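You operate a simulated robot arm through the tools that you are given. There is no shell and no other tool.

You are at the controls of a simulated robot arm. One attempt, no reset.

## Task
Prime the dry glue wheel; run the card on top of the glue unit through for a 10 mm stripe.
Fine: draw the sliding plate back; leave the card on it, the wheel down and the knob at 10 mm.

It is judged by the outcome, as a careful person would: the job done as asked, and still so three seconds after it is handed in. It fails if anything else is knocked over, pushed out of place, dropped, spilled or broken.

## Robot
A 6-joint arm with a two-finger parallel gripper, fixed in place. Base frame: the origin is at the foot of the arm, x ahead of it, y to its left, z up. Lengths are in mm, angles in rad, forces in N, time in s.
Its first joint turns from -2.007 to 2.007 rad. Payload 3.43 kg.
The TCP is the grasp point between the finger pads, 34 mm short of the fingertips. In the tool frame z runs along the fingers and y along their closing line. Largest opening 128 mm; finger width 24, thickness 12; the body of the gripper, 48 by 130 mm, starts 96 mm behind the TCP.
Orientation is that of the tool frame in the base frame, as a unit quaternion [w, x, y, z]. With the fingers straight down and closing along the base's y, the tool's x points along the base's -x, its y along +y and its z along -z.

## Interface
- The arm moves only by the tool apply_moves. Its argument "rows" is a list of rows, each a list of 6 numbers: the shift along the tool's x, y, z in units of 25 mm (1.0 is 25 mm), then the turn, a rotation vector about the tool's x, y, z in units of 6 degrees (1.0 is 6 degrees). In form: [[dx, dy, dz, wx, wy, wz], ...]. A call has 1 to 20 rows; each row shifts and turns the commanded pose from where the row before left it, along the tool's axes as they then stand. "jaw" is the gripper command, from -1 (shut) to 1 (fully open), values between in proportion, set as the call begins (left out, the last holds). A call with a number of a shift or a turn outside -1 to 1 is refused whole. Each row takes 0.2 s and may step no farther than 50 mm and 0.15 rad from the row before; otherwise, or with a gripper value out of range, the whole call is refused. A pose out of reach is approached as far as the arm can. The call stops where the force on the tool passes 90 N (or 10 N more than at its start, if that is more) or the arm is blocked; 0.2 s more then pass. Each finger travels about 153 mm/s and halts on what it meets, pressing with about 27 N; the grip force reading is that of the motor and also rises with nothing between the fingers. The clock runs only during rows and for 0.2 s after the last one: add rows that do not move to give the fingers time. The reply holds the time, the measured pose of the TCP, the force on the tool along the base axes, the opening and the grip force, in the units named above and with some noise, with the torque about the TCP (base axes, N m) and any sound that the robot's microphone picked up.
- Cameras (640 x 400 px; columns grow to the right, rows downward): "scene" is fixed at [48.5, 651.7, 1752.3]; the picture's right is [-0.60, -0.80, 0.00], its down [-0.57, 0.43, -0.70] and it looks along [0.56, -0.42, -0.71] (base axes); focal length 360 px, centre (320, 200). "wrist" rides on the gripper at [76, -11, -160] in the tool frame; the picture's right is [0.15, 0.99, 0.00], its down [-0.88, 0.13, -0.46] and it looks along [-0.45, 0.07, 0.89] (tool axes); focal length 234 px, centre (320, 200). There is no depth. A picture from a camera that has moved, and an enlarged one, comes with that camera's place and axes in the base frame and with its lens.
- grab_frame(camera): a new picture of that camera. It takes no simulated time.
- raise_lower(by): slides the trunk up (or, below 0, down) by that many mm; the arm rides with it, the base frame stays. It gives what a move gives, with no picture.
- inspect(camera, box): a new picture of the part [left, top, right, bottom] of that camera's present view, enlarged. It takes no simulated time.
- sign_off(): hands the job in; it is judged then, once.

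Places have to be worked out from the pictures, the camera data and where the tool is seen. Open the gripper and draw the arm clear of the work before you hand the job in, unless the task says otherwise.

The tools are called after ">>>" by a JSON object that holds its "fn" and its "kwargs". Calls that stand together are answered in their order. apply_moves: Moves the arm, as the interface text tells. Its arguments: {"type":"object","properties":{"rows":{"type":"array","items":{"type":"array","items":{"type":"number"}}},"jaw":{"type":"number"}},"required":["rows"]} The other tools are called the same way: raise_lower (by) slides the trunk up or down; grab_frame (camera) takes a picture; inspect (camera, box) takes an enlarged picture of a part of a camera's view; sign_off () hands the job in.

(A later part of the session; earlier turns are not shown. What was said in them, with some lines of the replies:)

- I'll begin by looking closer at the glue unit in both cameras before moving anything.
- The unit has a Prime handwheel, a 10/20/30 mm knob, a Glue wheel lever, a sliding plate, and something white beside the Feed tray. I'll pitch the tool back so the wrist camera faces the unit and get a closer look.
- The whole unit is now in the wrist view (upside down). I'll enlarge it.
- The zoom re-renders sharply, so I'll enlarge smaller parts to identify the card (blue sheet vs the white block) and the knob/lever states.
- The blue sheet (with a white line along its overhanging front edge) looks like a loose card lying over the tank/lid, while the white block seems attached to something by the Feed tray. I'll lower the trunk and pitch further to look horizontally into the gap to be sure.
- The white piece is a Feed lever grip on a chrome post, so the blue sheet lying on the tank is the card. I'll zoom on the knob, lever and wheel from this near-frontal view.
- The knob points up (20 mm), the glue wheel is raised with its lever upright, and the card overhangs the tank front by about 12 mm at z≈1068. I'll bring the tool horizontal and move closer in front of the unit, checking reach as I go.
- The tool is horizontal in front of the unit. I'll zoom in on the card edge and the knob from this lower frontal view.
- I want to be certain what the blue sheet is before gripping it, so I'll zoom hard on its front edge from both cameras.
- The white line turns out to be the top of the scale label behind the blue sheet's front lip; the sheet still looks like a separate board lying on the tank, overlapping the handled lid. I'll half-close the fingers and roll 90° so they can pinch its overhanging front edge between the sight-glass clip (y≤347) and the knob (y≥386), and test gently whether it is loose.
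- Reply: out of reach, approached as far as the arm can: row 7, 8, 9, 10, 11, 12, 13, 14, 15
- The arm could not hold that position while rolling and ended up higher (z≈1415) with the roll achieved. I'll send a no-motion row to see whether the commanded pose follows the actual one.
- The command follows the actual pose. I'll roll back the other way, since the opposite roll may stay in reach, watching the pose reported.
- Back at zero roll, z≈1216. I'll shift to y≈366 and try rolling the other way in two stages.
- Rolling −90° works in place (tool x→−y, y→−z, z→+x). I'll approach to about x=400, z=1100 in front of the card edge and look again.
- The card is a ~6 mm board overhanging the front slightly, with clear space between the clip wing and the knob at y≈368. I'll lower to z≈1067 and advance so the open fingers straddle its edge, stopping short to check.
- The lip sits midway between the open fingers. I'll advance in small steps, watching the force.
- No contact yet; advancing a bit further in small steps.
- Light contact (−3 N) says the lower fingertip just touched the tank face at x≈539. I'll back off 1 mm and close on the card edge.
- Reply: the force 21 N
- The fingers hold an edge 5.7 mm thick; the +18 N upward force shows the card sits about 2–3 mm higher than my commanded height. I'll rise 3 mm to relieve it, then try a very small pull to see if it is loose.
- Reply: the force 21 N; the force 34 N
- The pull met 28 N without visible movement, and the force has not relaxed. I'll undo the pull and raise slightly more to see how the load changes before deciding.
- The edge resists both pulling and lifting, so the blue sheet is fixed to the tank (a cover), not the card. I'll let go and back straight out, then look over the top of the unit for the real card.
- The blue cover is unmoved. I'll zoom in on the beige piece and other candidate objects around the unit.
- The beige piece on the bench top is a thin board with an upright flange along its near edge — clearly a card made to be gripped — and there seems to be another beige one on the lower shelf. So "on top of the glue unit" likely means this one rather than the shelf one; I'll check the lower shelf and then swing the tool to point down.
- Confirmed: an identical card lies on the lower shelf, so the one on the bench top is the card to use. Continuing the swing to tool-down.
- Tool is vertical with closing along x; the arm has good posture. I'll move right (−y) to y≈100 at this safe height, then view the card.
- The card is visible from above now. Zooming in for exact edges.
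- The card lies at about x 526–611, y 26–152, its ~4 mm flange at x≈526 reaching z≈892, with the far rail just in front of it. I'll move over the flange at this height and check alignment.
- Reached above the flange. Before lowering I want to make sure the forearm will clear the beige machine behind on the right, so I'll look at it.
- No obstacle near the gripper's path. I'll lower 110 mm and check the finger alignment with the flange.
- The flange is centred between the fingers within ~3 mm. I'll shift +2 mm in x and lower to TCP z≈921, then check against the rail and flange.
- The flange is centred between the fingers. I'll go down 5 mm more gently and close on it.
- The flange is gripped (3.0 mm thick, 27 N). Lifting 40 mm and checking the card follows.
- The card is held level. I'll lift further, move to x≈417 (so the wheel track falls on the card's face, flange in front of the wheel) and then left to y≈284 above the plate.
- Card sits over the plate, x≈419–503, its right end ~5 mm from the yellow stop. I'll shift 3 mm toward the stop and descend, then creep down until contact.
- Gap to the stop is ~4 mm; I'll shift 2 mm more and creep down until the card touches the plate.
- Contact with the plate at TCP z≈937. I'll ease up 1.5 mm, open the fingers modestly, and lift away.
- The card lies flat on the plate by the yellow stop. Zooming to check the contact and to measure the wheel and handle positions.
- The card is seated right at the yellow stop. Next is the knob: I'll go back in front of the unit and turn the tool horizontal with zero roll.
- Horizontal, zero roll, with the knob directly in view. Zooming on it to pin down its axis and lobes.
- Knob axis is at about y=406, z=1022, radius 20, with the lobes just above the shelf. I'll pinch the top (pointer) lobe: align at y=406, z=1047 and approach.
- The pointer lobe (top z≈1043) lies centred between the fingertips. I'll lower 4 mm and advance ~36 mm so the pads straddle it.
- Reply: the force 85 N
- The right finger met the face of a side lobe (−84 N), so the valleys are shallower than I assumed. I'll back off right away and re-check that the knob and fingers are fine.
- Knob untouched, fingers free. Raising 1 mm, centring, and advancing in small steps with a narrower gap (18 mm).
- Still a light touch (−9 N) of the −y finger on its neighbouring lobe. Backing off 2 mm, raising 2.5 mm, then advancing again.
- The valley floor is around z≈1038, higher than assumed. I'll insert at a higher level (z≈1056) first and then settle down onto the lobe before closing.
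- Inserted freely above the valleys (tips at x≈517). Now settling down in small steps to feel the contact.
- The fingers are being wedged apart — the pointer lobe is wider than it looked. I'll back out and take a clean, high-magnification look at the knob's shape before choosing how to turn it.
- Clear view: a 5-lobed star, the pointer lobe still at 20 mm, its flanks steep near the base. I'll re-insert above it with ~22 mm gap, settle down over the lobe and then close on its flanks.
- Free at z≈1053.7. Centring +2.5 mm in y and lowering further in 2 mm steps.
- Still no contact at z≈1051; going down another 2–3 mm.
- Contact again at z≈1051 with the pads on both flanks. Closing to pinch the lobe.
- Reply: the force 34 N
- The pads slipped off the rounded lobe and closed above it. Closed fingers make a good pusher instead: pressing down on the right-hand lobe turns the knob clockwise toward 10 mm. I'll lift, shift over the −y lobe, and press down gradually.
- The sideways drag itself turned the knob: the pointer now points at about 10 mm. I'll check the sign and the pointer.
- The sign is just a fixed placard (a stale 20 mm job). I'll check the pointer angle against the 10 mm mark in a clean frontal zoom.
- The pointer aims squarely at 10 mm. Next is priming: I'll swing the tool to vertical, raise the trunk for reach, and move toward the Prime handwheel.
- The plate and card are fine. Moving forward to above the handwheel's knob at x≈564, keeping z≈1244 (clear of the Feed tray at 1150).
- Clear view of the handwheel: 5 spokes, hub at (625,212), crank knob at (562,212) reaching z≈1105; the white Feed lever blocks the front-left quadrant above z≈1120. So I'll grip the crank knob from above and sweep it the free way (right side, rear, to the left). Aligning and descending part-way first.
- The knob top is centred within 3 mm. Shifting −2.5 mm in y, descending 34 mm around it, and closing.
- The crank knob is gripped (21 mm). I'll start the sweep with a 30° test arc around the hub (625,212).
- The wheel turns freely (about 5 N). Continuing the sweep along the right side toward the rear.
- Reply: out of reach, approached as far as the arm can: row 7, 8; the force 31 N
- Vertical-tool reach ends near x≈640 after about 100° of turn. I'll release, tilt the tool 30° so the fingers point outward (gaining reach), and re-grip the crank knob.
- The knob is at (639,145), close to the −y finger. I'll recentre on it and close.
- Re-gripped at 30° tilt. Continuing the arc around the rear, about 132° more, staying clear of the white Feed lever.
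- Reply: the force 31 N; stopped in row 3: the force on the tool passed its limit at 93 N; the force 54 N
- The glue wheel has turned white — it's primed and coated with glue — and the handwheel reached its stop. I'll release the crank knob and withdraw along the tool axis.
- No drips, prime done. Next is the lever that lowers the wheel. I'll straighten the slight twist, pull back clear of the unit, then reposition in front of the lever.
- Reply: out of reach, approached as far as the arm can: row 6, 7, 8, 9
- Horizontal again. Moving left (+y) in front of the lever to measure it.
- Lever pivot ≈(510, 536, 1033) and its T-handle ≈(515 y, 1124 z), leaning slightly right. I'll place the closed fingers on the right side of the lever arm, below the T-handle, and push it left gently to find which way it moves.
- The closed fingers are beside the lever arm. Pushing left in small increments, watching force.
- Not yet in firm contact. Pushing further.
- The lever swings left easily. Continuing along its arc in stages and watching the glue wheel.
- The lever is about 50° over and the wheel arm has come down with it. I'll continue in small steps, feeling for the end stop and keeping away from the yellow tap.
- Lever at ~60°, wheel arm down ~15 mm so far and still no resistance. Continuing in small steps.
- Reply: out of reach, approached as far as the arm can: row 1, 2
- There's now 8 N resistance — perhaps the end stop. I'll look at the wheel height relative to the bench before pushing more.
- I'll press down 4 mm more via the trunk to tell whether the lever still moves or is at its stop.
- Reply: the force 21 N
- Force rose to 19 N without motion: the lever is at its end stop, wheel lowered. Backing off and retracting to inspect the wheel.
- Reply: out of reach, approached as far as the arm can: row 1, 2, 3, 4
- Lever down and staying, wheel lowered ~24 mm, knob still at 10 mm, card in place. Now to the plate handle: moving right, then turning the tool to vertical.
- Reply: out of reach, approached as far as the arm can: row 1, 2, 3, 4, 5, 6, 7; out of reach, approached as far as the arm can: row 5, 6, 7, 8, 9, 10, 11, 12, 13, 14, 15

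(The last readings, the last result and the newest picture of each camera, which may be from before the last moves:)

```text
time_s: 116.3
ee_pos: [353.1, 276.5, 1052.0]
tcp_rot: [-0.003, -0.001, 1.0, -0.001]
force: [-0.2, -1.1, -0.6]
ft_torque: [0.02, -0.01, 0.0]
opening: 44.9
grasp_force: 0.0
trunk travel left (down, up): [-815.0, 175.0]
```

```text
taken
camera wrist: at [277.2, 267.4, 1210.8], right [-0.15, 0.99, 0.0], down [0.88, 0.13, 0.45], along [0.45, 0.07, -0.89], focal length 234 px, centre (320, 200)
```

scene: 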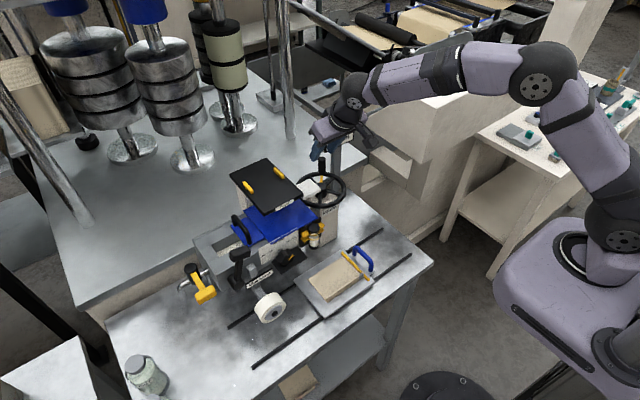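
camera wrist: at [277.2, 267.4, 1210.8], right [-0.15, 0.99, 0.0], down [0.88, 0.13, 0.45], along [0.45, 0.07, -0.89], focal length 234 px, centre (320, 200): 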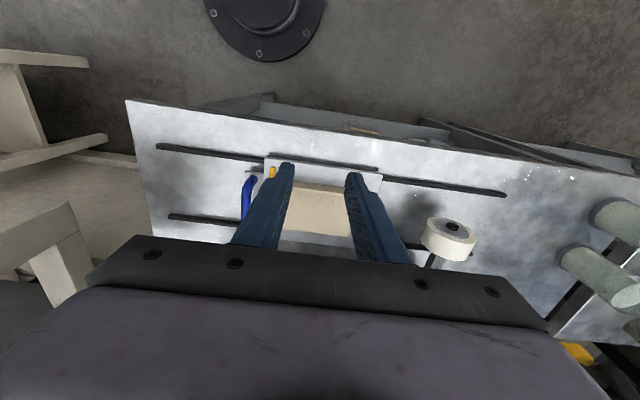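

Vertical again at (353, 277, 1052). Moving over the plate handle's front end (x≈424, y≈184) and looking closely.

>>> {"fn": "apply_moves", "kwargs": {"rows": [[0, -0.92, 0, 0, 0, 0], [0, -0.92, 0, 0, 0, 0], [0, -0.92, 0, 0, 0, 0], [0, -0.92, 0, 0, 0, 0], [-0.7, 0, 0, 0, 0, 0], [-0.7, 0, 0, 0, 0, 0], [-0.7, 0, 0, 0, 0, 0], [-0.7, 0, 0, 0, 0, 0]]}}

>>> {"fn": "grab_frame", "kwargs": {"camera": "wrist"}}

>>> {"fn": "inspect", "kwargs": {"camera": "wrist", "box": [250, 100, 400, 230]}}

>>> {"fn": "inspect", "kwargs": {"camera": "scene", "box": [320, 210, 420, 300]}}

```text
time_s: 118.2
ee_pos: [424.3, 187.7, 1051.9]
tcp_rot: [-0.002, -0.001, 1.0, -0.002]
force: [-0.1, 0.4, -0.2]
ft_torque: [-0.01, 0.02, 0.02]
opening: 44.7
grasp_force: 0.1
trunk travel left (down, up): [-815.0, 175.0]
```

```text
taken
camera wrist: at [347.1, 177.4, 1211.4], right [-0.15, 0.99, 0.0], down [0.88, 0.13, 0.45], along [0.45, 0.06, -0.89], focal length 234 px, centre (320, 200)
```

wrist: 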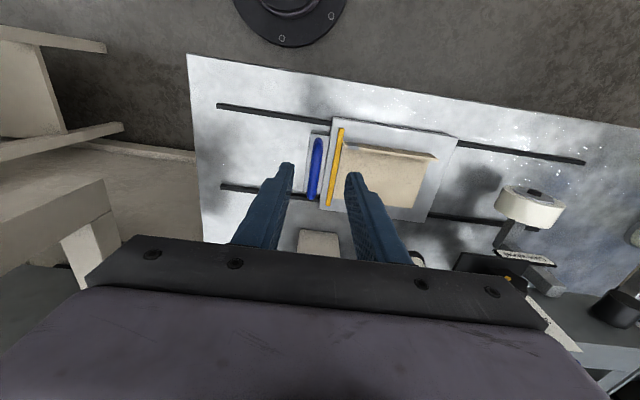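

```text
3.08 times, centred on (325, 165) of wrist
camera zoom: at [347.1, 177.4, 1211.4], right [-0.15, 0.99, 0.0], down [0.88, 0.13, 0.45], along [0.45, 0.06, -0.89], focal length 720 px, centre (305, 308)
```

zoom: 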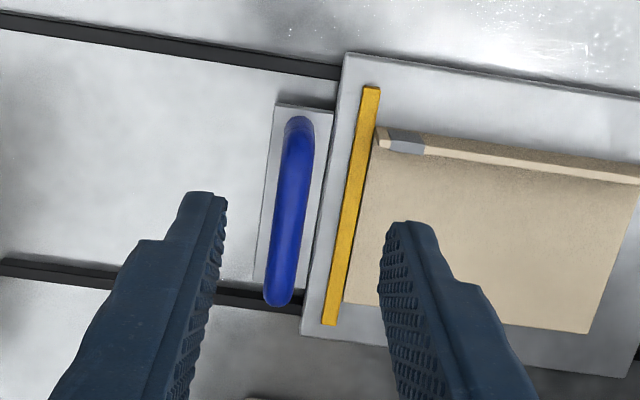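

```text
4.44 times, centred on (370, 255) of scene
camera zoom: at [48.5, 651.7, 1752.3], right [-0.6, -0.8, 0.0], down [-0.57, 0.43, -0.7], along [0.56, -0.42, -0.71], focal length 1598 px, centre (98, -44)
```

zoom: 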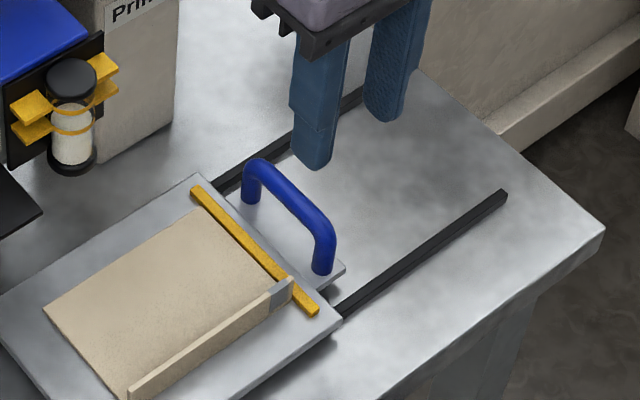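

Handle bar spans x≈412–498 at y≈184, about 40 mm tall (top ≈ z 922). I'll narrow the gap to 26 mm (to clear the yellow stop), centre, and descend partway.

>>> {"fn": "apply_moves", "kwargs": {"rows": [[0, -0.16, 0.6, 0, 0, 0], [0, 0, 1, 0, 0, 0], [0, 0, 1, 0, 0, 0], [0, 0, 0.8, 0, 0, 0]], "jaw": -0.58}}

>>> {"fn": "inspect", "kwargs": {"camera": "wrist", "box": [250, 60, 400, 200]}}

>>> {"fn": "inspect", "kwargs": {"camera": "scene", "box": [330, 220, 410, 290]}}

```text
time_s: 119.2
ee_pos: [424.7, 183.6, 966.9]
tcp_rot: [-0.003, -0.001, 1.0, -0.001]
force: [0.0, 0.4, 0.9]
ft_torque: [-0.01, -0.02, -0.02]
opening: 27.0
grasp_force: 0.2
trunk travel left (down, up): [-815.0, 175.0]
```

```text
2.86 times, centred on (325, 130) of wrist
camera zoom: at [347.9, 173.4, 1126.7], right [-0.15, 0.99, 0.0], down [0.88, 0.13, 0.45], along [0.45, 0.06, -0.89], focal length 669 px, centre (306, 400)
```

zoom: 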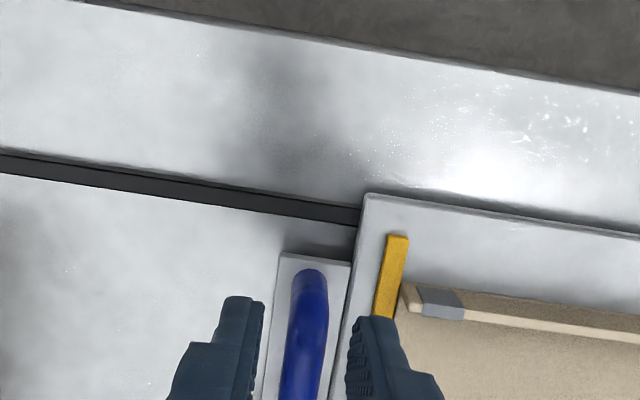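

```text
5.71 times, centred on (370, 255) of scene
camera zoom: at [48.5, 651.7, 1752.3], right [-0.6, -0.8, 0.0], down [-0.57, 0.43, -0.7], along [0.56, -0.42, -0.71], focal length 2054 px, centre (34, -114)
```

zoom: 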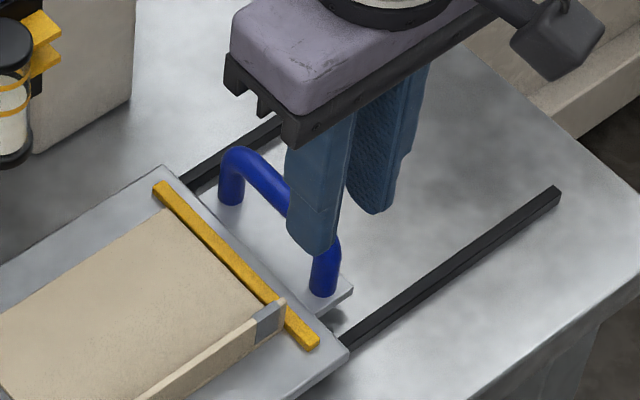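

Handle is centred between the fingers. Descending 38 mm and closing on it.

>>> {"fn": "apply_moves", "kwargs": {"rows": [[0, 0.05, 0.6, 0, 0, 0], [0, 0, 0.6, 0, 0, 0], [0, 0, 0.32, 0, 0, 0]]}}

>>> {"fn": "apply_moves", "kwargs": {"rows": [[0, 0, 0, 0, 0, 0], [0, 0, 0, 0, 0, 0], [0, 0, 0, 0, 0, 0]], "jaw": -1}}

>>> {"fn": "inspect", "kwargs": {"camera": "scene", "box": [330, 220, 410, 290]}}

```text
time_s: 120.0
ee_pos: [422.9, 185.8, 929.4]
tcp_rot: [-0.002, 0.0, 1.0, -0.002]
force: [-0.4, 0.4, -0.2]
ft_torque: [0.01, -0.01, 0.02]
opening: 26.9
grasp_force: 0.0
trunk travel left (down, up): [-815.0, 175.0]
```

```text
time_s: 120.8
ee_pos: [424.1, 185.8, 928.9]
tcp_rot: [-0.002, -0.001, 1.0, -0.001]
force: [0.0, -0.1, -2.7]
ft_torque: [0.33, -0.46, -0.12]
opening: 13.8
grasp_force: 45.2
trunk travel left (down, up): [-815.0, 175.0]
```

```text
5.71 times, centred on (370, 255) of scene
camera zoom: at [48.5, 651.7, 1752.3], right [-0.6, -0.8, 0.0], down [-0.57, 0.43, -0.7], along [0.56, -0.42, -0.71], focal length 2054 px, centre (34, -114)
```

zoom: 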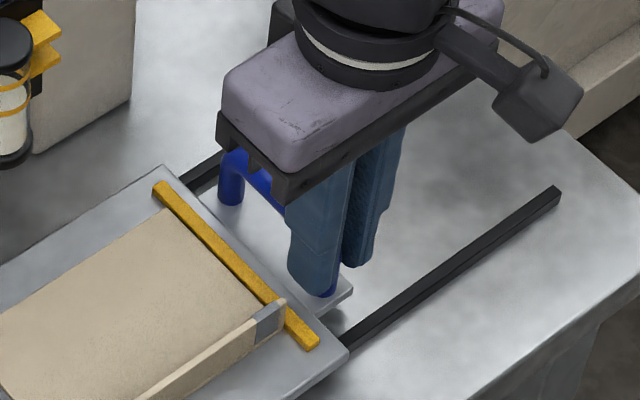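

Handle gripped (13.8 mm). Sliding the plate toward the wheel — first a short test.

>>> {"fn": "apply_moves", "kwargs": {"rows": [[0, 0.4, 0, 0, 0, 0], [0, 0.4, 0, 0, 0, 0], [0, 0.4, 0, 0, 0, 0], [0, 0, 0, 0, 0, 0]]}}

>>> {"fn": "inspect", "kwargs": {"camera": "scene", "box": [240, 230, 400, 340]}}

```text
time_s: 121.8
ee_pos: [423.2, 213.7, 929.0]
tcp_rot: [-0.003, -0.001, 1.0, -0.002]
force: [-3.0, 0.0, -14.9]
ft_torque: [0.56, -0.33, -0.04]
opening: 13.9
grasp_force: 45.0
trunk travel left (down, up): [-815.0, 175.0]
```

```text
3.64 times, centred on (320, 285) of scene
camera zoom: at [48.5, 651.7, 1752.3], right [-0.6, -0.8, 0.0], down [-0.57, 0.43, -0.7], along [0.56, -0.42, -0.71], focal length 1307 px, centre (320, -109)
```

zoom: 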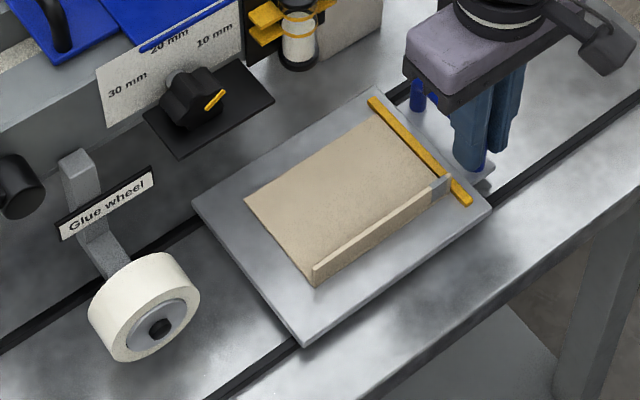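

The plate slides well. Relieving the slight vertical pull and continuing 80 mm.

>>> {"fn": "apply_moves", "kwargs": {"rows": [[0, 0.4, 0.08, 0, 0, 0], [0, 0.4, 0, 0, 0, 0], [0, 0.4, 0, 0, 0, 0], [0, 0.4, 0, 0, 0, 0], [0, 0.4, 0, 0, 0, 0], [0, 0.4, 0, 0, 0, 0], [0, 0.4, 0, 0, 0, 0], [0, 0.4, 0, 0, 0, 0], [0, 0, 0, 0, 0, 0]]}}

>>> {"fn": "inspect", "kwargs": {"camera": "scene", "box": [220, 240, 380, 350]}}

```text
time_s: 123.8
ee_pos: [423.6, 293.6, 929.5]
tcp_rot: [0.003, -0.001, 1.0, 0.001]
force: [6.5, 1.0, 26.5]
ft_torque: [-0.11, -1.23, 0.07]
opening: 13.9
grasp_force: 44.7
trunk travel left (down, up): [-815.0, 175.0]
```

```text
3.64 times, centred on (300, 295) of scene
camera zoom: at [48.5, 651.7, 1752.3], right [-0.6, -0.8, 0.0], down [-0.57, 0.43, -0.7], along [0.56, -0.42, -0.71], focal length 1307 px, centre (393, -146)
```

zoom: 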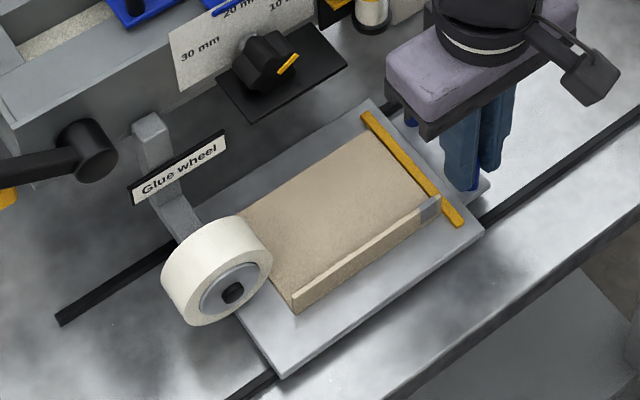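

The card's leading edge is arriving at the wheel. Easing the vertical load and continuing slowly, watching for the card catching.

>>> {"fn": "apply_moves", "kwargs": {"rows": [[0, 0.2, -0.05, 0, 0, 0], [0, 0.3, 0, 0, 0, 0], [0, 0.3, 0, 0, 0, 0], [0, 0.3, 0, 0, 0, 0], [0, 0, 0, 0, 0, 0]]}}

>>> {"fn": "inspect", "kwargs": {"camera": "scene", "box": [220, 240, 380, 350]}}

```text
time_s: 125.0
ee_pos: [423.3, 321.5, 928.2]
tcp_rot: [0.001, -0.002, 1.0, 0.001]
force: [10.2, 1.2, 21.0]
ft_torque: [-0.07, -1.16, -0.06]
opening: 13.9
grasp_force: 45.0
trunk travel left (down, up): [-815.0, 175.0]
```

```text
3.64 times, centred on (300, 295) of scene
camera zoom: at [48.5, 651.7, 1752.3], right [-0.6, -0.8, 0.0], down [-0.57, 0.43, -0.7], along [0.56, -0.42, -0.71], focal length 1307 px, centre (393, -146)
```

zoom: 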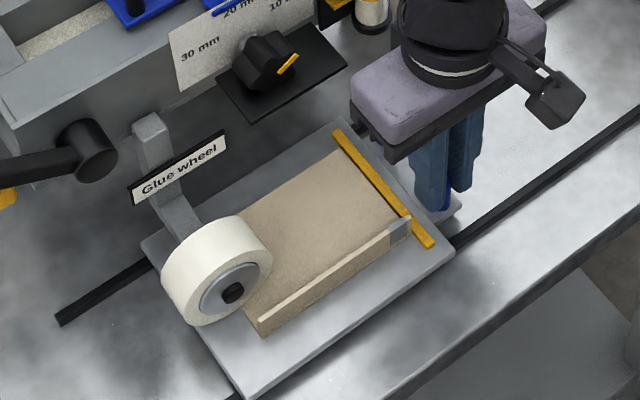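

The card is going under the wheel, still against the stop. Continuing steadily.

>>> {"fn": "apply_moves", "kwargs": {"rows": [[0, 0.3, -0.04, 0, 0, 0], [0, 0.3, 0, 0, 0, 0], [0, 0.3, 0, 0, 0, 0], [0, 0.3, 0, 0, 0, 0], [0, 0.3, 0, 0, 0, 0], [0, 0, 0, 0, 0, 0]]}}

>>> {"fn": "inspect", "kwargs": {"camera": "scene", "box": [200, 240, 360, 350]}}

```text
time_s: 126.3
ee_pos: [423.9, 358.7, 929.2]
tcp_rot: [-0.001, 0.0, 1.0, 0.0]
force: [10.1, 0.3, 16.3]
ft_torque: [0.19, -0.6, -0.01]
opening: 13.4
grasp_force: 45.8
trunk travel left (down, up): [-815.0, 175.0]
```

```text
3.64 times, centred on (280, 295) of scene
camera zoom: at [48.5, 651.7, 1752.3], right [-0.6, -0.8, 0.0], down [-0.57, 0.43, -0.7], along [0.56, -0.42, -0.71], focal length 1307 px, centre (466, -146)
```

zoom: 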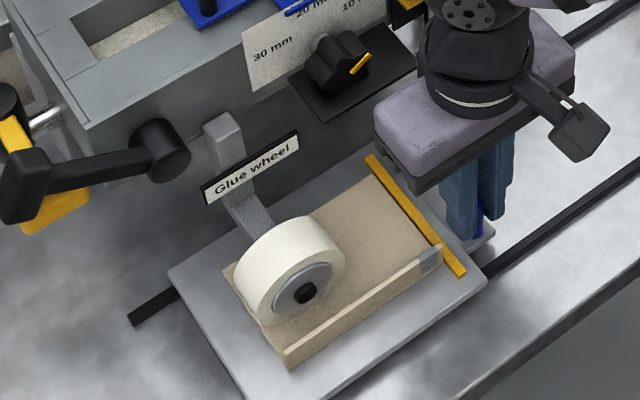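

Running smoothly. Zooming for the stripe and continuing.

>>> {"fn": "apply_moves", "kwargs": {"rows": [[0, 0.3, -0.03, 0, 0, 0], [0, 0.3, 0, 0, 0, 0], [0, 0.3, 0, 0, 0, 0], [0, 0.3, 0, 0, 0, 0], [0, 0.3, 0, 0, 0, 0], [0, 0.3, 0, 0, 0, 0], [0, 0, 0, 0, 0, 0]]}}

>>> {"fn": "inspect", "kwargs": {"camera": "scene", "box": [200, 250, 340, 350]}}

```text
time_s: 128.0
ee_pos: [423.5, 403.9, 928.5]
tcp_rot: [-0.003, 0.0, 1.0, -0.001]
force: [8.8, 0.6, -1.3]
ft_torque: [0.45, -0.99, -0.09]
opening: 14.0
grasp_force: 44.9
trunk travel left (down, up): [-815.0, 175.0]
```

```text
4.00 times, centred on (270, 300) of scene
camera zoom: at [48.5, 651.7, 1752.3], right [-0.6, -0.8, 0.0], down [-0.57, 0.43, -0.7], along [0.56, -0.42, -0.71], focal length 1438 px, centre (520, -200)
```

zoom: 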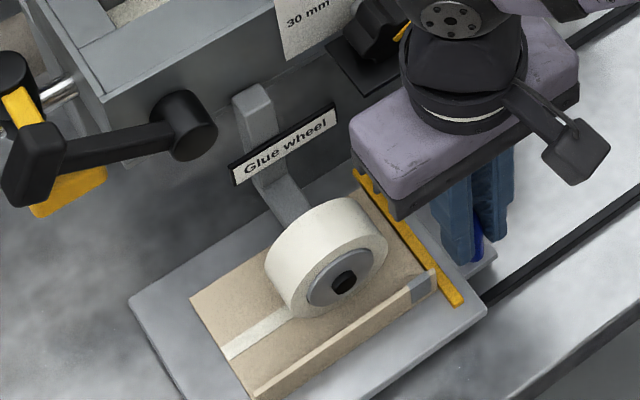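

A clean white stripe is appearing on the card. Continuing more slowly toward the end, watching for the end stop and the yellow bar.

>>> {"fn": "apply_moves", "kwargs": {"rows": [[0, 0.24, 0, 0, 0, 0], [0, 0.24, 0, 0, 0, 0], [0, 0.24, 0, 0, 0, 0], [0, 0.24, 0, 0, 0, 0], [0, 0, 0, 0, 0, 0]]}}

>>> {"fn": "inspect", "kwargs": {"camera": "scene", "box": [200, 250, 340, 350]}}

```text
time_s: 129.2
ee_pos: [423.4, 429.2, 929.0]
tcp_rot: [-0.002, -0.001, 1.0, -0.002]
force: [5.9, 0.4, -9.2]
ft_torque: [0.5, 0.08, -0.04]
opening: 14.0
grasp_force: 45.3
trunk travel left (down, up): [-815.0, 175.0]
```

```text
4.00 times, centred on (270, 300) of scene
camera zoom: at [48.5, 651.7, 1752.3], right [-0.6, -0.8, 0.0], down [-0.57, 0.43, -0.7], along [0.56, -0.42, -0.71], focal length 1438 px, centre (520, -200)
```

zoom: 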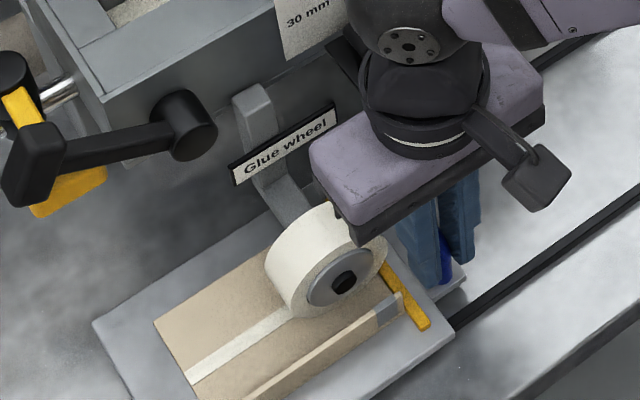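

Bar is nearing the wheel. A few more millimetres in fine steps, stopping on any force rise.

>>> {"fn": "apply_moves", "kwargs": {"rows": [[0, 0.12, 0, 0, 0, 0], [0, 0.12, 0, 0, 0, 0], [0, 0, 0, 0, 0, 0]]}}

>>> {"fn": "apply_moves", "kwargs": {"rows": [[0, 0.12, 0, 0, 0, 0], [0, 0.12, 0, 0, 0, 0], [0, 0, 0, 0, 0, 0]]}}

>>> {"fn": "inspect", "kwargs": {"camera": "scene", "box": [200, 250, 340, 350]}}

>>> {"fn": "inspect", "kwargs": {"camera": "scene", "box": [250, 290, 320, 340]}}

```text
time_s: 129.9
ee_pos: [424.3, 434.5, 930.5]
tcp_rot: [-0.003, -0.001, 1.0, -0.003]
force: [2.3, -0.6, -10.4]
ft_torque: [0.41, 0.4, -0.11]
opening: 13.9
grasp_force: 45.3
trunk travel left (down, up): [-815.0, 175.0]
```

```text
time_s: 130.8
ee_pos: [423.3, 441.0, 929.4]
tcp_rot: [-0.002, -0.002, 1.0, -0.001]
force: [1.9, -0.1, -11.0]
ft_torque: [0.34, 1.27, -0.07]
opening: 13.9
grasp_force: 44.5
trunk travel left (down, up): [-815.0, 175.0]
```

```text
4.00 times, centred on (270, 300) of scene
camera zoom: at [48.5, 651.7, 1752.3], right [-0.6, -0.8, 0.0], down [-0.57, 0.43, -0.7], along [0.56, -0.42, -0.71], focal length 1438 px, centre (520, -200)
```

zoom: 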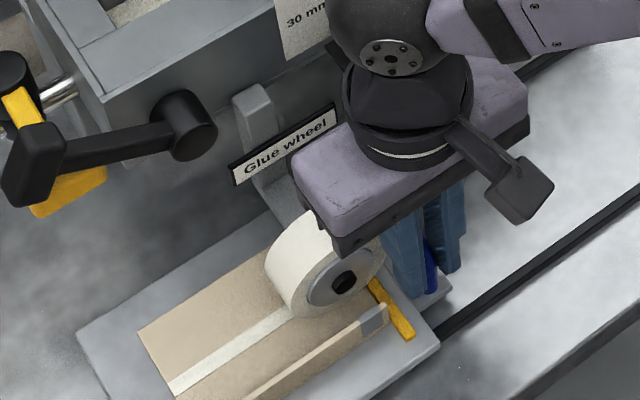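

```text
8.00 times, centred on (285, 315) of scene
camera zoom: at [48.5, 651.7, 1752.3], right [-0.6, -0.8, 0.0], down [-0.57, 0.43, -0.7], along [0.56, -0.42, -0.71], focal length 2876 px, centre (600, -720)
```

zoom: 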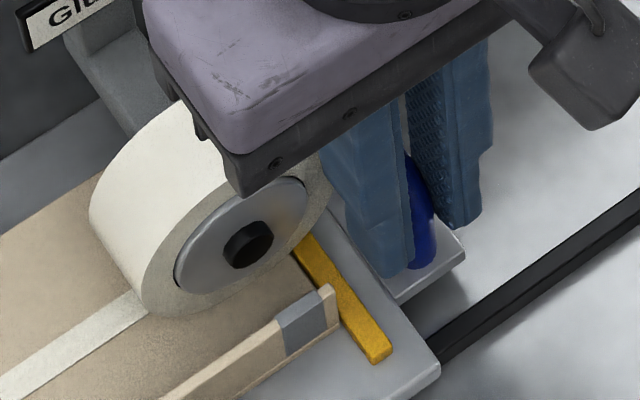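

Still no resistance and the stripe runs nearly the full length. A bit further in 2.5 mm steps to carry the card's end past the wheel if possible.

>>> {"fn": "apply_moves", "kwargs": {"rows": [[0, 0.1, 0, 0, 0, 0], [0, 0.1, 0, 0, 0, 0], [0, 0, 0, 0, 0, 0]]}}

>>> {"fn": "apply_moves", "kwargs": {"rows": [[0, 0.1, 0, 0, 0, 0], [0, 0.1, 0, 0, 0, 0], [0, 0, 0, 0, 0, 0]]}}

>>> {"fn": "inspect", "kwargs": {"camera": "scene", "box": [250, 290, 320, 340]}}

```text
time_s: 131.6
ee_pos: [423.4, 445.2, 929.7]
tcp_rot: [-0.002, 0.0, 1.0, -0.002]
force: [-1.3, -0.5, -7.4]
ft_torque: [0.26, 0.93, -0.11]
opening: 13.7
grasp_force: 45.4
trunk travel left (down, up): [-815.0, 175.0]
```

```text
time_s: 132.3
ee_pos: [423.3, 449.9, 929.4]
tcp_rot: [-0.002, -0.001, 1.0, -0.001]
force: [-1.5, -0.3, -6.5]
ft_torque: [0.33, 0.85, -0.09]
opening: 13.9
grasp_force: 45.6
trunk travel left (down, up): [-815.0, 175.0]
```

```text
8.00 times, centred on (285, 315) of scene
camera zoom: at [48.5, 651.7, 1752.3], right [-0.6, -0.8, 0.0], down [-0.57, 0.43, -0.7], along [0.56, -0.42, -0.71], focal length 2876 px, centre (600, -720)
```

zoom: 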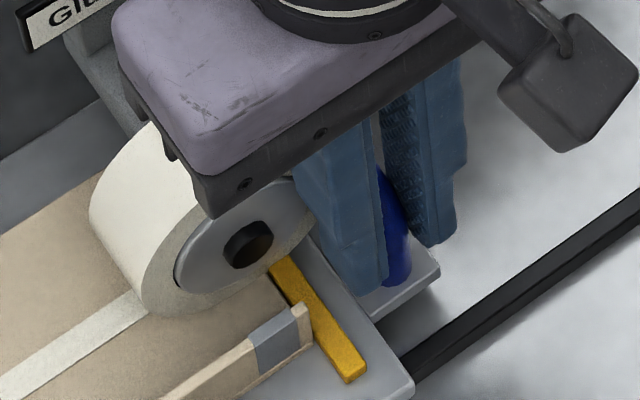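

No resistance even with the bar at the wheel. Another 10 mm carries the card's end past the wheel centre.

>>> {"fn": "apply_moves", "kwargs": {"rows": [[0, 0.12, 0, 0, 0, 0], [0, 0.12, 0, 0, 0, 0], [0, 0, 0, 0, 0, 0]]}}

>>> {"fn": "apply_moves", "kwargs": {"rows": [[0, 0.12, 0, 0, 0, 0], [0, 0.1, 0, 0, 0, 0], [0, 0, 0, 0, 0, 0]]}}

>>> {"fn": "inspect", "kwargs": {"camera": "scene", "box": [190, 250, 330, 350]}}

>>> {"fn": "inspect", "kwargs": {"camera": "scene", "box": [250, 290, 320, 340]}}

```text
time_s: 133.2
ee_pos: [423.0, 455.3, 930.0]
tcp_rot: [-0.002, -0.001, 1.0, -0.002]
force: [0.3, -0.9, -5.8]
ft_torque: [0.27, 1.25, -0.06]
opening: 14.0
grasp_force: 45.2
trunk travel left (down, up): [-815.0, 175.0]
```

```text
time_s: 133.9
ee_pos: [423.1, 460.3, 929.8]
tcp_rot: [-0.002, 0.0, 1.0, -0.001]
force: [1.4, -1.6, -5.1]
ft_torque: [0.27, 0.93, -0.05]
opening: 13.7
grasp_force: 45.0
trunk travel left (down, up): [-815.0, 175.0]
```

```text
4.00 times, centred on (260, 300) of scene
camera zoom: at [48.5, 651.7, 1752.3], right [-0.6, -0.8, 0.0], down [-0.57, 0.43, -0.7], along [0.56, -0.42, -0.71], focal length 1438 px, centre (560, -200)
```

zoom: 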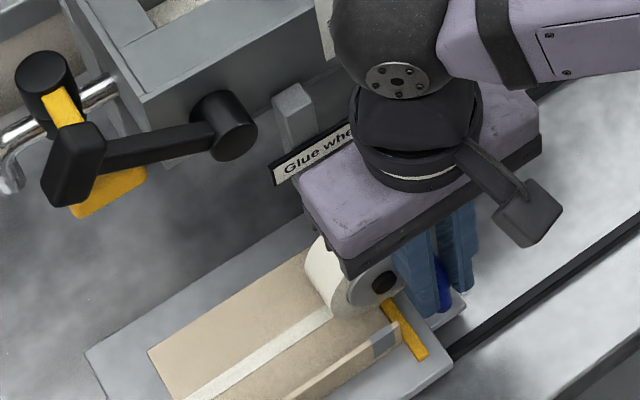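

```text
8.00 times, centred on (285, 315) of scene
camera zoom: at [48.5, 651.7, 1752.3], right [-0.6, -0.8, 0.0], down [-0.57, 0.43, -0.7], along [0.56, -0.42, -0.71], focal length 2876 px, centre (600, -720)
```

zoom: 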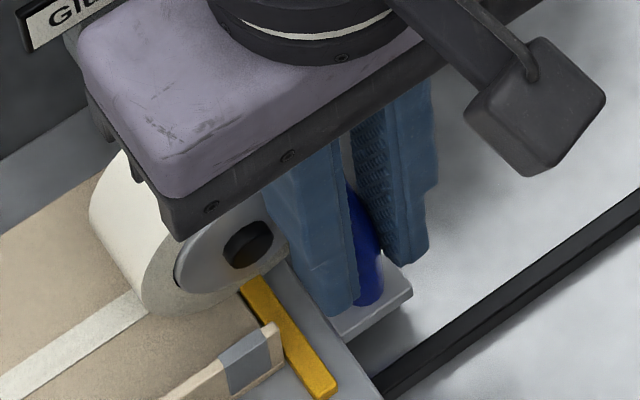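

The card has gone fully through under the wheel. Now drawing the plate back smoothly.

>>> {"fn": "apply_moves", "kwargs": {"rows": [[0, -0.2, 0, 0, 0, 0], [0, -0.35, 0, 0, 0, 0], [0, -0.35, 0, 0, 0, 0], [0, -0.35, 0, 0, 0, 0], [0, -0.35, 0, 0, 0, 0], [0, -0.35, 0, 0, 0, 0], [0, -0.35, 0, 0, 0, 0], [0, -0.35, 0, 0, 0, 0], [0, -0.35, 0, 0, 0, 0], [0, 0, 0, 0, 0, 0]]}}

>>> {"fn": "inspect", "kwargs": {"camera": "scene", "box": [190, 250, 350, 350]}}

```text
time_s: 136.2
ee_pos: [423.1, 387.1, 929.6]
tcp_rot: [-0.003, -0.001, 1.0, -0.003]
force: [-0.8, -0.7, -14.6]
ft_torque: [0.37, -0.27, -0.15]
opening: 13.8
grasp_force: 45.2
trunk travel left (down, up): [-815.0, 175.0]
```

```text
4.00 times, centred on (270, 300) of scene
camera zoom: at [48.5, 651.7, 1752.3], right [-0.6, -0.8, 0.0], down [-0.57, 0.43, -0.7], along [0.56, -0.42, -0.71], focal length 1438 px, centre (520, -200)
```

zoom: 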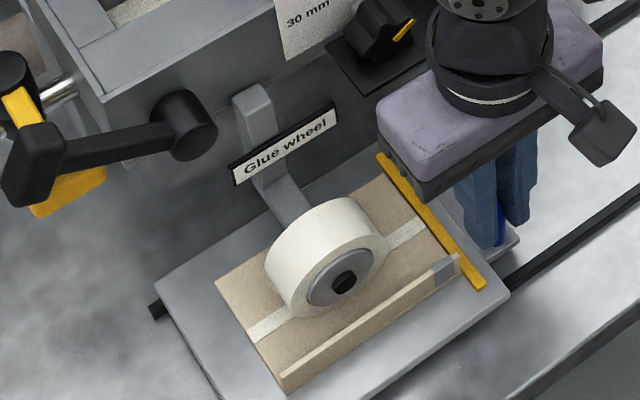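

The stripe spans the full card length, and the card is still against the stop. Continuing back to the start position.

>>> {"fn": "apply_moves", "kwargs": {"rows": [[0, -0.35, 0.02, 0, 0, 0], [0, -0.35, 0, 0, 0, 0], [0, -0.35, 0, 0, 0, 0], [0, -0.35, 0, 0, 0, 0], [0, -0.35, 0, 0, 0, 0], [0, -0.35, 0, 0, 0, 0], [0, -0.35, 0, 0, 0, 0], [0, -0.35, 0, 0, 0, 0], [0, -0.35, 0, 0, 0, 0], [0, -0.35, 0, 0, 0, 0], [0, -0.35, 0, 0, 0, 0], [0, 0, 0, 0, 0, 0]]}}

>>> {"fn": "inspect", "kwargs": {"camera": "scene", "box": [200, 230, 380, 350]}}

```text
time_s: 138.8
ee_pos: [423.1, 290.2, 929.0]
tcp_rot: [-0.003, -0.002, 1.0, -0.003]
force: [4.1, -1.3, -19.9]
ft_torque: [0.39, -1.19, -0.15]
opening: 13.7
grasp_force: 44.6
trunk travel left (down, up): [-815.0, 175.0]
```

```text
3.33 times, centred on (290, 290) of scene
camera zoom: at [48.5, 651.7, 1752.3], right [-0.6, -0.8, 0.0], down [-0.57, 0.43, -0.7], along [0.56, -0.42, -0.71], focal length 1198 px, centre (420, -100)
```

zoom: 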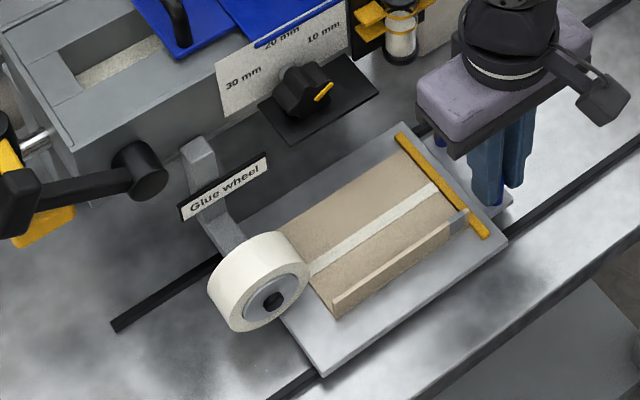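

The stripe looks clean and even. Finishing the return.

>>> {"fn": "apply_moves", "kwargs": {"rows": [[0, -0.35, 0.03, 0, 0, 0], [0, -0.35, 0, 0, 0, 0], [0, -0.35, 0, 0, 0, 0], [0, -0.35, 0, 0, 0, 0], [0, -0.35, 0, 0, 0, 0], [0, -0.35, 0, 0, 0, 0], [0, -0.35, 0, 0, 0, 0], [0, -0.35, 0, 0, 0, 0], [0, -0.35, 0, 0, 0, 0], [0, -0.35, 0, 0, 0, 0], [0, -0.35, 0, 0, 0, 0], [0, -0.2, 0, 0, 0, 0], [0, 0, 0, 0, 0, 0]]}}

>>> {"fn": "inspect", "kwargs": {"camera": "scene", "box": [200, 210, 420, 350]}}

```text
time_s: 141.6
ee_pos: [423.6, 187.0, 930.2]
tcp_rot: [-0.001, -0.001, 1.0, -0.002]
force: [0.6, 0.7, -4.4]
ft_torque: [0.22, 1.15, 0.0]
opening: 13.9
grasp_force: 44.3
trunk travel left (down, up): [-815.0, 175.0]
```

```text
2.86 times, centred on (310, 280) of scene
camera zoom: at [48.5, 651.7, 1752.3], right [-0.6, -0.8, 0.0], down [-0.57, 0.43, -0.7], along [0.56, -0.42, -0.71], focal length 1027 px, centre (349, -29)
```

zoom: 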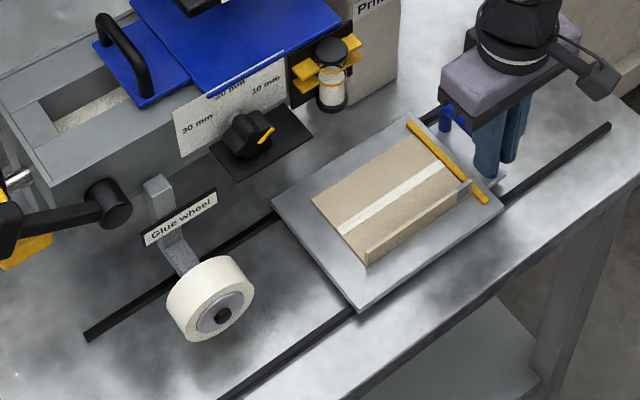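

Plate is essentially at its starting position (187 vs 186). A last 2 mm nudge to seat it, then release.

>>> {"fn": "apply_moves", "kwargs": {"rows": [[0, -0.08, 0, 0, 0, 0], [0, 0, 0, 0, 0, 0]]}}

```text
time_s: 142.2
ee_pos: [423.5, 185.4, 928.8]
tcp_rot: [-0.001, -0.001, 1.0, 0.0]
force: [0.5, -0.1, 5.7]
ft_torque: [0.17, 1.32, -0.02]
opening: 14.1
grasp_force: 45.0
trunk travel left (down, up): [-815.0, 175.0]
```

Back at the start position. Opening modestly and lifting straight off the handle.

>>> {"fn": "apply_moves", "kwargs": {"rows": [[0, 0, 0, 0, 0, 0], [0, 0, 0, 0, 0, 0], [0, 0, 0, 0, 0, 0]], "jaw": -0.58}}

>>> {"fn": "apply_moves", "kwargs": {"rows": [[0, 0, -0.4, 0, 0, 0], [0, 0, -0.8, 0, 0, 0], [0, 0, -1, 0, 0, 0], [0, 0, -1, 0, 0, 0], [0, 0, -1, 0, 0, 0], [0, 0, -1, 0, 0, 0], [0, 0, -1, 0, 0, 0]]}}

>>> {"fn": "apply_moves", "kwargs": {"rows": [[1, 0, 0, 0, 0, 0], [1, 0, 0, 0, 0, 0], [1, 0, 0, 0, 0, 0], [1, 0, -0.5, 0, 0, 0], [1, 0, -0.5, 0, 0, 0]], "jaw": 0.5}}

>>> {"fn": "grab_frame", "kwargs": {"camera": "scene"}}

>>> {"fn": "grab_frame", "kwargs": {"camera": "wrist"}}

```text
time_s: 142.9
ee_pos: [423.0, 185.1, 928.2]
tcp_rot: [-0.002, -0.001, 1.0, -0.002]
force: [0.5, -0.6, 0.5]
ft_torque: [0.03, -0.01, -0.02]
opening: 26.9
grasp_force: 0.0
trunk travel left (down, up): [-815.0, 175.0]
```

```text
time_s: 144.6
ee_pos: [422.0, 184.9, 1084.1]
tcp_rot: [-0.002, -0.002, 1.0, -0.002]
force: [-0.8, -0.1, -0.3]
ft_torque: [0.0, 0.01, -0.03]
opening: 26.8
grasp_force: 0.1
trunk travel left (down, up): [-815.0, 175.0]
```

```text
time_s: 145.8
ee_pos: [296.8, 182.8, 1108.8]
tcp_rot: [-0.001, -0.001, 1.0, -0.002]
force: [-0.1, -0.6, 0.5]
ft_torque: [0.02, -0.02, 0.01]
opening: 96.2
grasp_force: 0.2
trunk travel left (down, up): [-815.0, 175.0]
```

```text
taken
```

scene: 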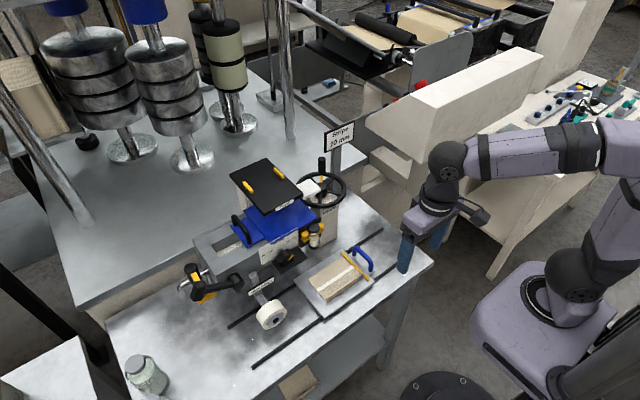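

```text
taken
camera wrist: at [221.4, 173.1, 1268.3], right [-0.15, 0.99, 0.0], down [0.88, 0.13, 0.45], along [0.45, 0.06, -0.89], focal length 234 px, centre (320, 200)
```

wrist: 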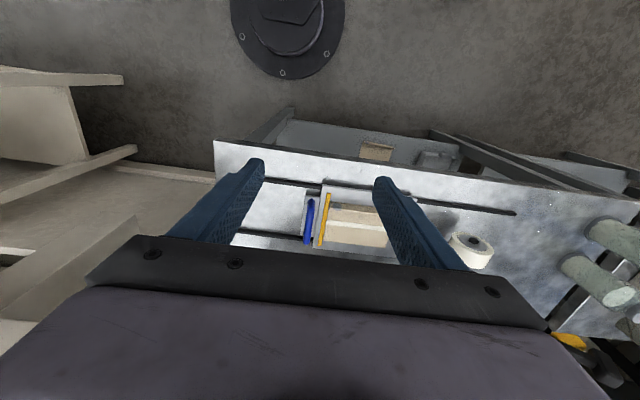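

Everything looks in place with the arm clear. A final close check of the card, wheel, lever, knob, Feed lever and tap before handing in.

>>> {"fn": "inspect", "kwargs": {"camera": "scene", "box": [170, 140, 400, 340]}}

>>> {"fn": "inspect", "kwargs": {"camera": "scene", "box": [260, 230, 315, 270]}}

>>> {"fn": "inspect", "kwargs": {"camera": "scene", "box": [240, 240, 380, 340]}}

>>> {"fn": "inspect", "kwargs": {"camera": "scene", "box": [170, 240, 260, 320]}}

```text
2.00 times, centred on (285, 240) of scene
camera zoom: at [48.5, 651.7, 1752.3], right [-0.6, -0.8, 0.0], down [-0.57, 0.43, -0.7], along [0.56, -0.42, -0.71], focal length 719 px, centre (390, 120)
```

zoom: 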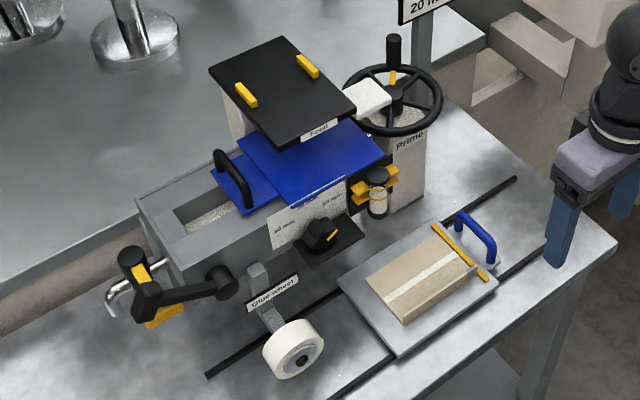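

```text
10.00 times, centred on (288, 250) of scene
camera zoom: at [48.5, 651.7, 1752.3], right [-0.6, -0.8, 0.0], down [-0.57, 0.43, -0.7], along [0.56, -0.42, -0.71], focal length 3595 px, centre (645, -300)
```

zoom: 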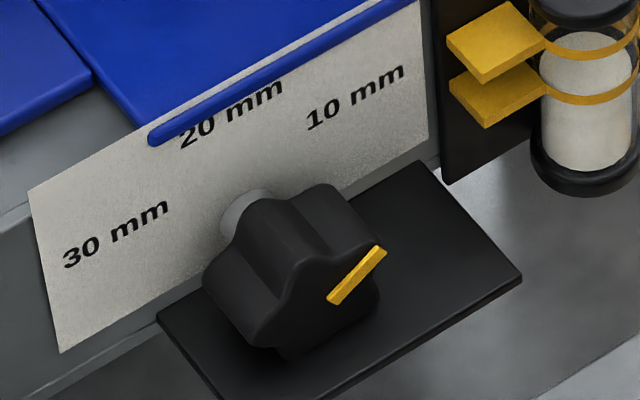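

```text
4.00 times, centred on (310, 290) of scene
camera zoom: at [48.5, 651.7, 1752.3], right [-0.6, -0.8, 0.0], down [-0.57, 0.43, -0.7], along [0.56, -0.42, -0.71], focal length 1438 px, centre (360, -160)
```

zoom: 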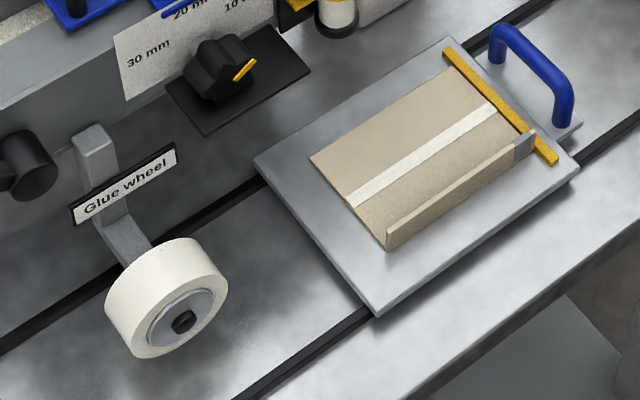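

```text
5.00 times, centred on (215, 280) of scene
camera zoom: at [48.5, 651.7, 1752.3], right [-0.6, -0.8, 0.0], down [-0.57, 0.43, -0.7], along [0.56, -0.42, -0.71], focal length 1798 px, centre (845, -200)
```

zoom: 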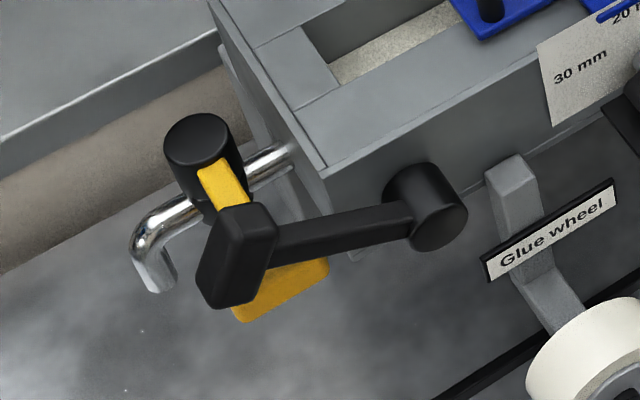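

The card on the plate has a clean, full-length ~10 mm stripe. The plate is drawn back, the wheel is down, the knob is at 10 mm, nothing else is disturbed and the arm is clear. Handing in.

>>> {"fn": "sign_off", "kwargs": {}}

```text
The job is handed in.
```

I handed the job in. I don't have the judge's result, only what the cameras and readings showed.

- **Priming:** I turned the Prime handwheel until it stopped. The glue wheel went from black to white, and I saw no drips.
- **Stripe:** the card ran fully under the lowered wheel. It has one white stripe along its whole length, about 10 mm wide as measured from the picture.
- **How it's left:** the plate is back at its start with the card on it against the yellow stop. The wheel is down and the knob points at 10 mm. The gripper is open and clear of the work.

**Which card:** I used the beige card lying on the bench top. An identical one was on the lower shelf, so I took "on top of the glue unit" to mean the bench top.

**Mistaken grip:** before that, I gripped the blue cover on the tank, thinking it was the card. It didn't move, so I let go and it looked unchanged.

**Knob contact:** the fingers hit the knob at about 84 N while I was lining up. It still turned to 10 mm without trouble.

**Sign:** the sign beside the unit still says "Stripe 20 mm". It didn't change when I turned the knob, so I took it as a fixed sign.
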